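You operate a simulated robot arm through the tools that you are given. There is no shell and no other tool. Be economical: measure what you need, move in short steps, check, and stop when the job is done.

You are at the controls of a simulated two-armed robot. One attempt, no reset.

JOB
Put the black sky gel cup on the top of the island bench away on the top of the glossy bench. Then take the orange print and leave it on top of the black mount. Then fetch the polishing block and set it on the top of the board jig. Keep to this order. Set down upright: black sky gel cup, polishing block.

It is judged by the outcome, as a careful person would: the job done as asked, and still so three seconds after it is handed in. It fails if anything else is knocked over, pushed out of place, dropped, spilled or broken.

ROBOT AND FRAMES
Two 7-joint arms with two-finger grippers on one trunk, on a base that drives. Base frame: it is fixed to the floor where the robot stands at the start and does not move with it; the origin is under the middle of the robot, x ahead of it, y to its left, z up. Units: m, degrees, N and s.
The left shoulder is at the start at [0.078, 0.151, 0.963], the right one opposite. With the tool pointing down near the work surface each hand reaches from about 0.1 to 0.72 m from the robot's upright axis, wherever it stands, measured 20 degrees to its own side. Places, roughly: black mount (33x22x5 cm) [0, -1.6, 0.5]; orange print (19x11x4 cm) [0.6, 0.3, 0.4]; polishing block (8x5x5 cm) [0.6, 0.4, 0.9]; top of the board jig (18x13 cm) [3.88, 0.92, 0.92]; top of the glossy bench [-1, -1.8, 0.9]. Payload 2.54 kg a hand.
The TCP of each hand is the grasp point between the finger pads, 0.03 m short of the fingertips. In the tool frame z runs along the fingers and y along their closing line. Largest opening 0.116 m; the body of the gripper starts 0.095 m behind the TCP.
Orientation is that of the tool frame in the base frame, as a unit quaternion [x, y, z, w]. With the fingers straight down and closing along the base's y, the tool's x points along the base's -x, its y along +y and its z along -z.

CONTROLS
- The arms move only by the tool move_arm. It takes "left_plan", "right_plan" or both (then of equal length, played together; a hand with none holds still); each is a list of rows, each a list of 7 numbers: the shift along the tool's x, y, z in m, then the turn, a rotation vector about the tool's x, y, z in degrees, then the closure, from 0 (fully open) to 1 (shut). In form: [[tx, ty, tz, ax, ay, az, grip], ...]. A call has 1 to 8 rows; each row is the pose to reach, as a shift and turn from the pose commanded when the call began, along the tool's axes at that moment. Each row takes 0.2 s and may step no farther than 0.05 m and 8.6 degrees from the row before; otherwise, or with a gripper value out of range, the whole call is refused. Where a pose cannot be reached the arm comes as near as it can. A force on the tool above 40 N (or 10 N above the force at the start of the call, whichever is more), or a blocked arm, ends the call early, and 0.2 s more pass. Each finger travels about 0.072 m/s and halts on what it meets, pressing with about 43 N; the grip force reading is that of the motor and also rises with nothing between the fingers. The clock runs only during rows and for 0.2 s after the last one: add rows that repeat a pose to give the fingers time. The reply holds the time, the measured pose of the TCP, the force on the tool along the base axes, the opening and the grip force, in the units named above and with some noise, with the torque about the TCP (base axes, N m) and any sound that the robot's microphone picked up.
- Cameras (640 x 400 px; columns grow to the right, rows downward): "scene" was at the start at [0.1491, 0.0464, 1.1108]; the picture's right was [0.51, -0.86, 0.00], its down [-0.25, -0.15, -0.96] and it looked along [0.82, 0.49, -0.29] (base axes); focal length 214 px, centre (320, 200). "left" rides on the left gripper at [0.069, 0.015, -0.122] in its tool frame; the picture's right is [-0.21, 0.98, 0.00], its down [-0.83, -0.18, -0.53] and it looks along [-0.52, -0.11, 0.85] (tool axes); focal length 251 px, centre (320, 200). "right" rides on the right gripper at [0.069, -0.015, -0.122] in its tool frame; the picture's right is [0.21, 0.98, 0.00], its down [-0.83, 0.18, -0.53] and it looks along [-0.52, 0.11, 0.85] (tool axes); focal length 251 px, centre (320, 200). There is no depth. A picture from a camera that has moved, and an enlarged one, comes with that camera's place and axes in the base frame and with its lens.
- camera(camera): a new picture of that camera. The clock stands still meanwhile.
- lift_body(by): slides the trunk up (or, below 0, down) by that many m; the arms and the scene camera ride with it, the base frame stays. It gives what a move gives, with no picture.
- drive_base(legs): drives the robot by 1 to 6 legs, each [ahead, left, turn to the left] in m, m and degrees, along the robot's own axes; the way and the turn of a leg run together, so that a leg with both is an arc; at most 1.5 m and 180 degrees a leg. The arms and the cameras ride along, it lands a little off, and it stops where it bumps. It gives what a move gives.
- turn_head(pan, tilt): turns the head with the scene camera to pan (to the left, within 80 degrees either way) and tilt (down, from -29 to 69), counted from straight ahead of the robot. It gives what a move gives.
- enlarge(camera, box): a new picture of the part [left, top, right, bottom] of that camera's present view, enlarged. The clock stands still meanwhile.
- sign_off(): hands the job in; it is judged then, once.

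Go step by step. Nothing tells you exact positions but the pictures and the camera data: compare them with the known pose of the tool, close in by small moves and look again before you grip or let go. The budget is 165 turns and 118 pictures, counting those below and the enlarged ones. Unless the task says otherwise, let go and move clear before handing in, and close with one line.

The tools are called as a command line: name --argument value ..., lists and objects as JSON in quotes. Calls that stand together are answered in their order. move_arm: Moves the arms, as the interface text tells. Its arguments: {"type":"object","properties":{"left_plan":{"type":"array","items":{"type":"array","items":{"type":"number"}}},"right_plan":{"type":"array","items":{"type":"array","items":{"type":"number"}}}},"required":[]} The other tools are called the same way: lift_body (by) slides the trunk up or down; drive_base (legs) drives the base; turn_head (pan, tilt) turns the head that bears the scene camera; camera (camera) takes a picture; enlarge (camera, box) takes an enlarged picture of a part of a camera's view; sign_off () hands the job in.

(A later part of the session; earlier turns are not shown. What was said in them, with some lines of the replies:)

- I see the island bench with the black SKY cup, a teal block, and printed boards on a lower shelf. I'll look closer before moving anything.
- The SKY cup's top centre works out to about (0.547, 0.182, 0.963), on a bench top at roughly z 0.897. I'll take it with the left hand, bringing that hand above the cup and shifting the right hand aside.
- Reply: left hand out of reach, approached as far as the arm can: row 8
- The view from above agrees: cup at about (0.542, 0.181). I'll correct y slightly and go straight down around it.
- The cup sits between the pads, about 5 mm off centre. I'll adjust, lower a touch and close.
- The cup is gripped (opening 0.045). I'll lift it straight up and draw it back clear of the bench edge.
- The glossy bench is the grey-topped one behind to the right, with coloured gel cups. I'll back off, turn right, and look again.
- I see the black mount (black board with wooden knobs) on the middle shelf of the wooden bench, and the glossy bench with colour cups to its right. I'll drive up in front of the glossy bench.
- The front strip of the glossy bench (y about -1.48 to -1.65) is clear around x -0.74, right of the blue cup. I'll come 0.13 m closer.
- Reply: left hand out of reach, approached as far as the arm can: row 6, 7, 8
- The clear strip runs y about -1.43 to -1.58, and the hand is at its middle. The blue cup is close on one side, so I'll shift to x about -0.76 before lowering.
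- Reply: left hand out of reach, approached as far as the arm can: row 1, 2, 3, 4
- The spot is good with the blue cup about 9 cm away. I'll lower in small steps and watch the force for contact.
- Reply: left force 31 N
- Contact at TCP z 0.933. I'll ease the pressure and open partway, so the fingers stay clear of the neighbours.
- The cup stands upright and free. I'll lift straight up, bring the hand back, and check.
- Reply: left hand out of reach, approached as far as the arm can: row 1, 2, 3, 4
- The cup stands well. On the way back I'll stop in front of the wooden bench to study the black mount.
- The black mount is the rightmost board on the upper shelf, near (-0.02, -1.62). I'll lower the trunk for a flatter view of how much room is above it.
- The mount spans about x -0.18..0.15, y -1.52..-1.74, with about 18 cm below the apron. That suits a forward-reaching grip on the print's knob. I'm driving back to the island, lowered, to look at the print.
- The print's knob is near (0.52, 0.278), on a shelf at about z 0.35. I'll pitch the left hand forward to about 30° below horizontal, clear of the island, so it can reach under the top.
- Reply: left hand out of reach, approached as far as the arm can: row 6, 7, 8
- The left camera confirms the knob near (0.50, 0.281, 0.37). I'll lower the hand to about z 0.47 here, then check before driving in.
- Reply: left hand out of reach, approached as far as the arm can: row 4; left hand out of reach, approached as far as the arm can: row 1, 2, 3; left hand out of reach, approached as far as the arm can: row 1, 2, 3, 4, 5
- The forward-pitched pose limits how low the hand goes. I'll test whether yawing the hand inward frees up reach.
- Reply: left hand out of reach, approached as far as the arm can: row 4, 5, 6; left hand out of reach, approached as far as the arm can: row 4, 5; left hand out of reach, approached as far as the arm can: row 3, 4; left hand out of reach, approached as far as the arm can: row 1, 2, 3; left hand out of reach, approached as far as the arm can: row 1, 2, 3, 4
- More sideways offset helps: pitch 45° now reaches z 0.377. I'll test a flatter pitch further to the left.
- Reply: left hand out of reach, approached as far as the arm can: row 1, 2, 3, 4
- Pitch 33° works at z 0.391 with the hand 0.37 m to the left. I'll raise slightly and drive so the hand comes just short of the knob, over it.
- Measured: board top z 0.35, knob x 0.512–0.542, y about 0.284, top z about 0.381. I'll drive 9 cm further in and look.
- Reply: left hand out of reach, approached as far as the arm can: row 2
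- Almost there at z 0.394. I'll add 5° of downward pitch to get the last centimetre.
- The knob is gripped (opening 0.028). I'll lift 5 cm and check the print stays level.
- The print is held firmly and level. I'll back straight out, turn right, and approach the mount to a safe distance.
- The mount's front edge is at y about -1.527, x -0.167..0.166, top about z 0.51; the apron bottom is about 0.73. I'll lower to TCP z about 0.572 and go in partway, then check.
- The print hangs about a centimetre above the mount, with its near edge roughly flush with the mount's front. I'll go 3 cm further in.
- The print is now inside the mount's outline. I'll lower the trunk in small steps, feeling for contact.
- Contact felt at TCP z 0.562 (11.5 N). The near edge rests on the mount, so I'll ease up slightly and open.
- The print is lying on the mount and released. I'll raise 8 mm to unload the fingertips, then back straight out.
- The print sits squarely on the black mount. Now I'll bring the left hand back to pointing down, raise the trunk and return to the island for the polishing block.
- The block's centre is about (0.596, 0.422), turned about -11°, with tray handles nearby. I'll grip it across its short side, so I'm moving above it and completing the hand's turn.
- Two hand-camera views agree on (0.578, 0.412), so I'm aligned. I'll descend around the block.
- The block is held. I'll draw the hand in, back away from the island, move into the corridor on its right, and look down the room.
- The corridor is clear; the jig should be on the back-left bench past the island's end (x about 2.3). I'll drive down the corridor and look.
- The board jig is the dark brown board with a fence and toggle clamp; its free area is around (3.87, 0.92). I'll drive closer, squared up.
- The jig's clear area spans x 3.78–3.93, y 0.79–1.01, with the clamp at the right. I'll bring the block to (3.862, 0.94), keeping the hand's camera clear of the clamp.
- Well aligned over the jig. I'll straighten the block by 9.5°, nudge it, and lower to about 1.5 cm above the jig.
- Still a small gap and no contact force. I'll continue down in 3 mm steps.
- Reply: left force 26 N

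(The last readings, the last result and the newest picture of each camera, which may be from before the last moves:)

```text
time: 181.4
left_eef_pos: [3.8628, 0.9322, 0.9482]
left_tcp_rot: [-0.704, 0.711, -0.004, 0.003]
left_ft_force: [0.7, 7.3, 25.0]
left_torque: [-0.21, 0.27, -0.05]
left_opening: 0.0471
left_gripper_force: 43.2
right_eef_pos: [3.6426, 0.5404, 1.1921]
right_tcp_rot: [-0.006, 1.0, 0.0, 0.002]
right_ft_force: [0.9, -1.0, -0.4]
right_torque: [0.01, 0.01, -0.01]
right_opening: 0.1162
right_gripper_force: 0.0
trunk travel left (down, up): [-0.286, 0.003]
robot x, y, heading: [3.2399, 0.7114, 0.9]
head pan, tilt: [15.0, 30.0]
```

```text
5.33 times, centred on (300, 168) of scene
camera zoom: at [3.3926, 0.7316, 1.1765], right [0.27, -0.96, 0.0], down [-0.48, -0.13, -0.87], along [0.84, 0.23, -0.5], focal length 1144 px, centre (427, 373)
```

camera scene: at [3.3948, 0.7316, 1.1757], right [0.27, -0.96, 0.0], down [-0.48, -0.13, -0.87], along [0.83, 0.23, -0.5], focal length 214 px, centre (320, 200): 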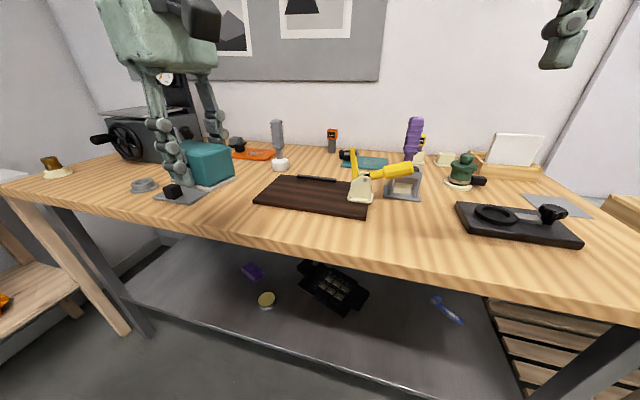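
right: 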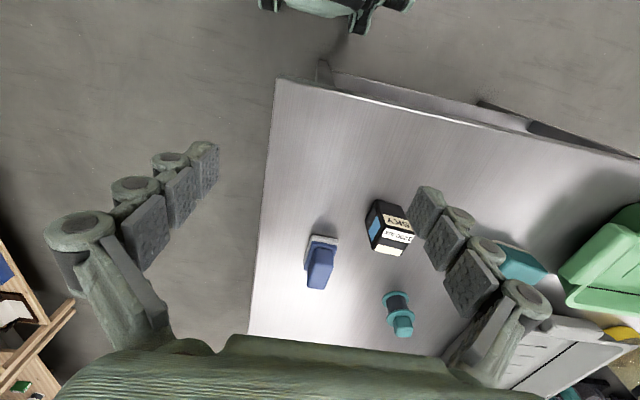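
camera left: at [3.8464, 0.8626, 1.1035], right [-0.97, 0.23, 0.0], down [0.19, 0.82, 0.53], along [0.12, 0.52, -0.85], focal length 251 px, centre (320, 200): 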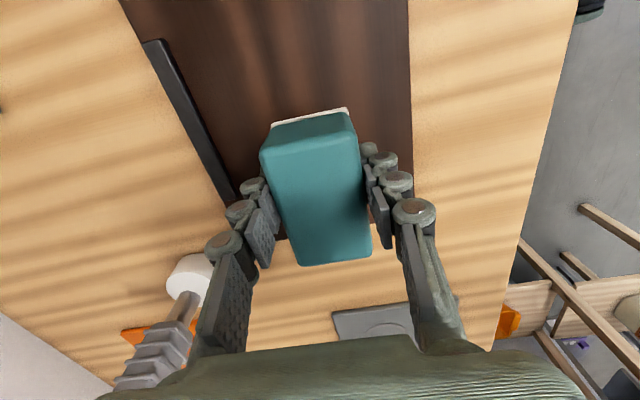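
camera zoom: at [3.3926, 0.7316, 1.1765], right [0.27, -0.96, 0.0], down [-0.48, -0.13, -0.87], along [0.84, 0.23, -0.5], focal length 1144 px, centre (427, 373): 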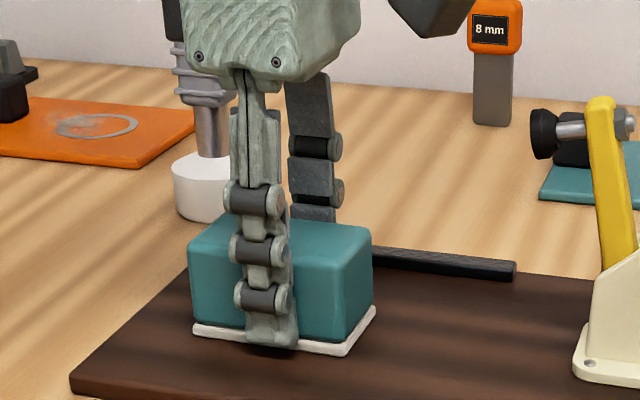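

Contact at TCP z about 0.948, with the block flat on the jig. I'll ease up slightly and open partway.

move_arm --left_plan '[[0, 0, -0.004, 0, 0, 0, 0.8], [0, 0, -0.004, 0, 0, 0, 0.6], [0, 0, -0.004, 0, 0, 0, 0.45], [0, 0, -0.004, 0, 0, 0, 0.38], [0, 0, -0.004, 0, 0, 0, 0.38]]'

camera --camera "left"

```text
time: 182.7
left_eef_pos: [3.8646, 0.9312, 0.9468]
left_tcp_rot: [-0.703, 0.711, 0.0, -0.001]
left_ft_force: [0.2, -0.3, 0.6]
left_torque: [-0.01, 0.02, 0.01]
left_opening: 0.0718
left_gripper_force: 0.0
right_eef_pos: [3.6445, 0.5401, 1.1916]
right_tcp_rot: [-0.006, 1.0, 0.0, 0.001]
right_ft_force: [-0.9, 0.6, -0.1]
right_torque: [0.01, 0.0, -0.01]
right_opening: 0.1161
right_gripper_force: 0.1
trunk travel left (down, up): [-0.286, 0.003]
robot x, y, heading: [3.2386, 0.7077, 0.7]
head pan, tilt: [15.0, 30.0]
```

```text
25 pictures are left
camera left: at [3.8468, 0.8618, 1.0702], right [-0.97, 0.23, 0.0], down [0.19, 0.82, 0.53], along [0.12, 0.52, -0.85], focal length 251 px, centre (320, 200)
```

left: 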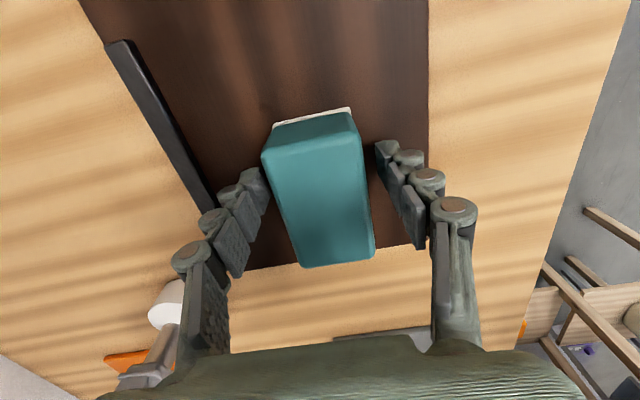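

The block is released with the fingers clear of it and of the fence. I'll rise straight up, draw back, and check.

move_arm --left_plan '[[0, 0, -0.03, 0, 0, 0, 0.38], [0, 0, -0.07, 0, 0, 0, 0.38], [0, 0, -0.11, 0, 0, 0, 0.38], [0, 0, -0.14, 0, 0, 0, 0.38], [0, 0.04, -0.15, 0, 0, 0, 0.38], [0, 0.08, -0.15, 0, 0, 0, 0.38], [0, 0.12, -0.15, 0, 0, 0, 0.38], [0, 0.16, -0.15, 0, 0, 0, 0.38]]'

drive_base --legs '[[-0.25, 0, 0]]'

enlarge --camera "scene" --box '[200, 110, 440, 260]'

```text
time: 184.4
left_eef_pos: [3.7019, 0.9337, 1.0964]
left_tcp_rot: [-0.703, 0.711, 0.0, 0.0]
left_ft_force: [-1.1, -1.1, 0.4]
left_torque: [0.0, 0.0, -0.02]
left_opening: 0.0717
left_gripper_force: 0.1
left hand out of reach, approached as far as the arm can: row 4
right_eef_pos: [3.6438, 0.5399, 1.1903]
right_tcp_rot: [-0.005, 1.0, 0.0, 0.001]
right_ft_force: [0.0, -0.3, -0.4]
right_torque: [0.02, -0.03, -0.01]
right_opening: 0.1159
right_gripper_force: 0.0
trunk travel left (down, up): [-0.286, 0.003]
robot x, y, heading: [3.2395, 0.7047, 0.6]
head pan, tilt: [15.0, 30.0]
```

```text
time: 186.3
left_eef_pos: [3.455, 0.9307, 1.0966]
left_tcp_rot: [-0.704, 0.71, 0.0, 0.001]
left_ft_force: [-1.0, 0.1, 1.1]
left_torque: [0.02, 0.01, 0.0]
left_opening: 0.0718
left_gripper_force: 0.0
right_eef_pos: [3.3943, 0.5378, 1.1916]
right_tcp_rot: [-0.007, 1.0, 0.0, 0.001]
right_ft_force: [0.2, 0.3, 0.8]
right_torque: [0.01, -0.04, 0.0]
right_opening: 0.1159
right_gripper_force: 0.0
trunk travel left (down, up): [-0.286, 0.003]
robot x, y, heading: [2.9873, 0.7069, 0.7]
head pan, tilt: [15.0, 30.0]
```

```text
2.67 times, centred on (320, 185) of scene
camera zoom: at [3.1446, 0.7289, 1.1758], right [0.27, -0.96, 0.0], down [-0.48, -0.14, -0.87], along [0.83, 0.24, -0.5], focal length 572 px, centre (320, 240)
```

zoom: 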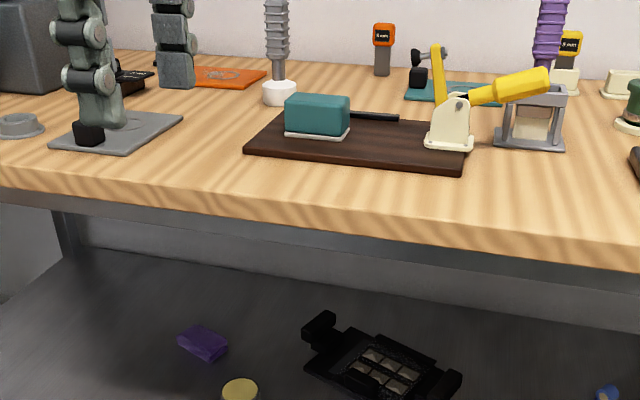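

The block sits upright on the board jig with nothing around it disturbed. The cup and print were both seen in place after I let go of them, and the hands are clear, so I'm handing in.

sign_off

```text
The job is handed in.
```

The job is handed in: the black sky gel cup is upright on the glossy bench, the orange print is on the black mount, and the polishing block is upright on the board jig, done in that order.
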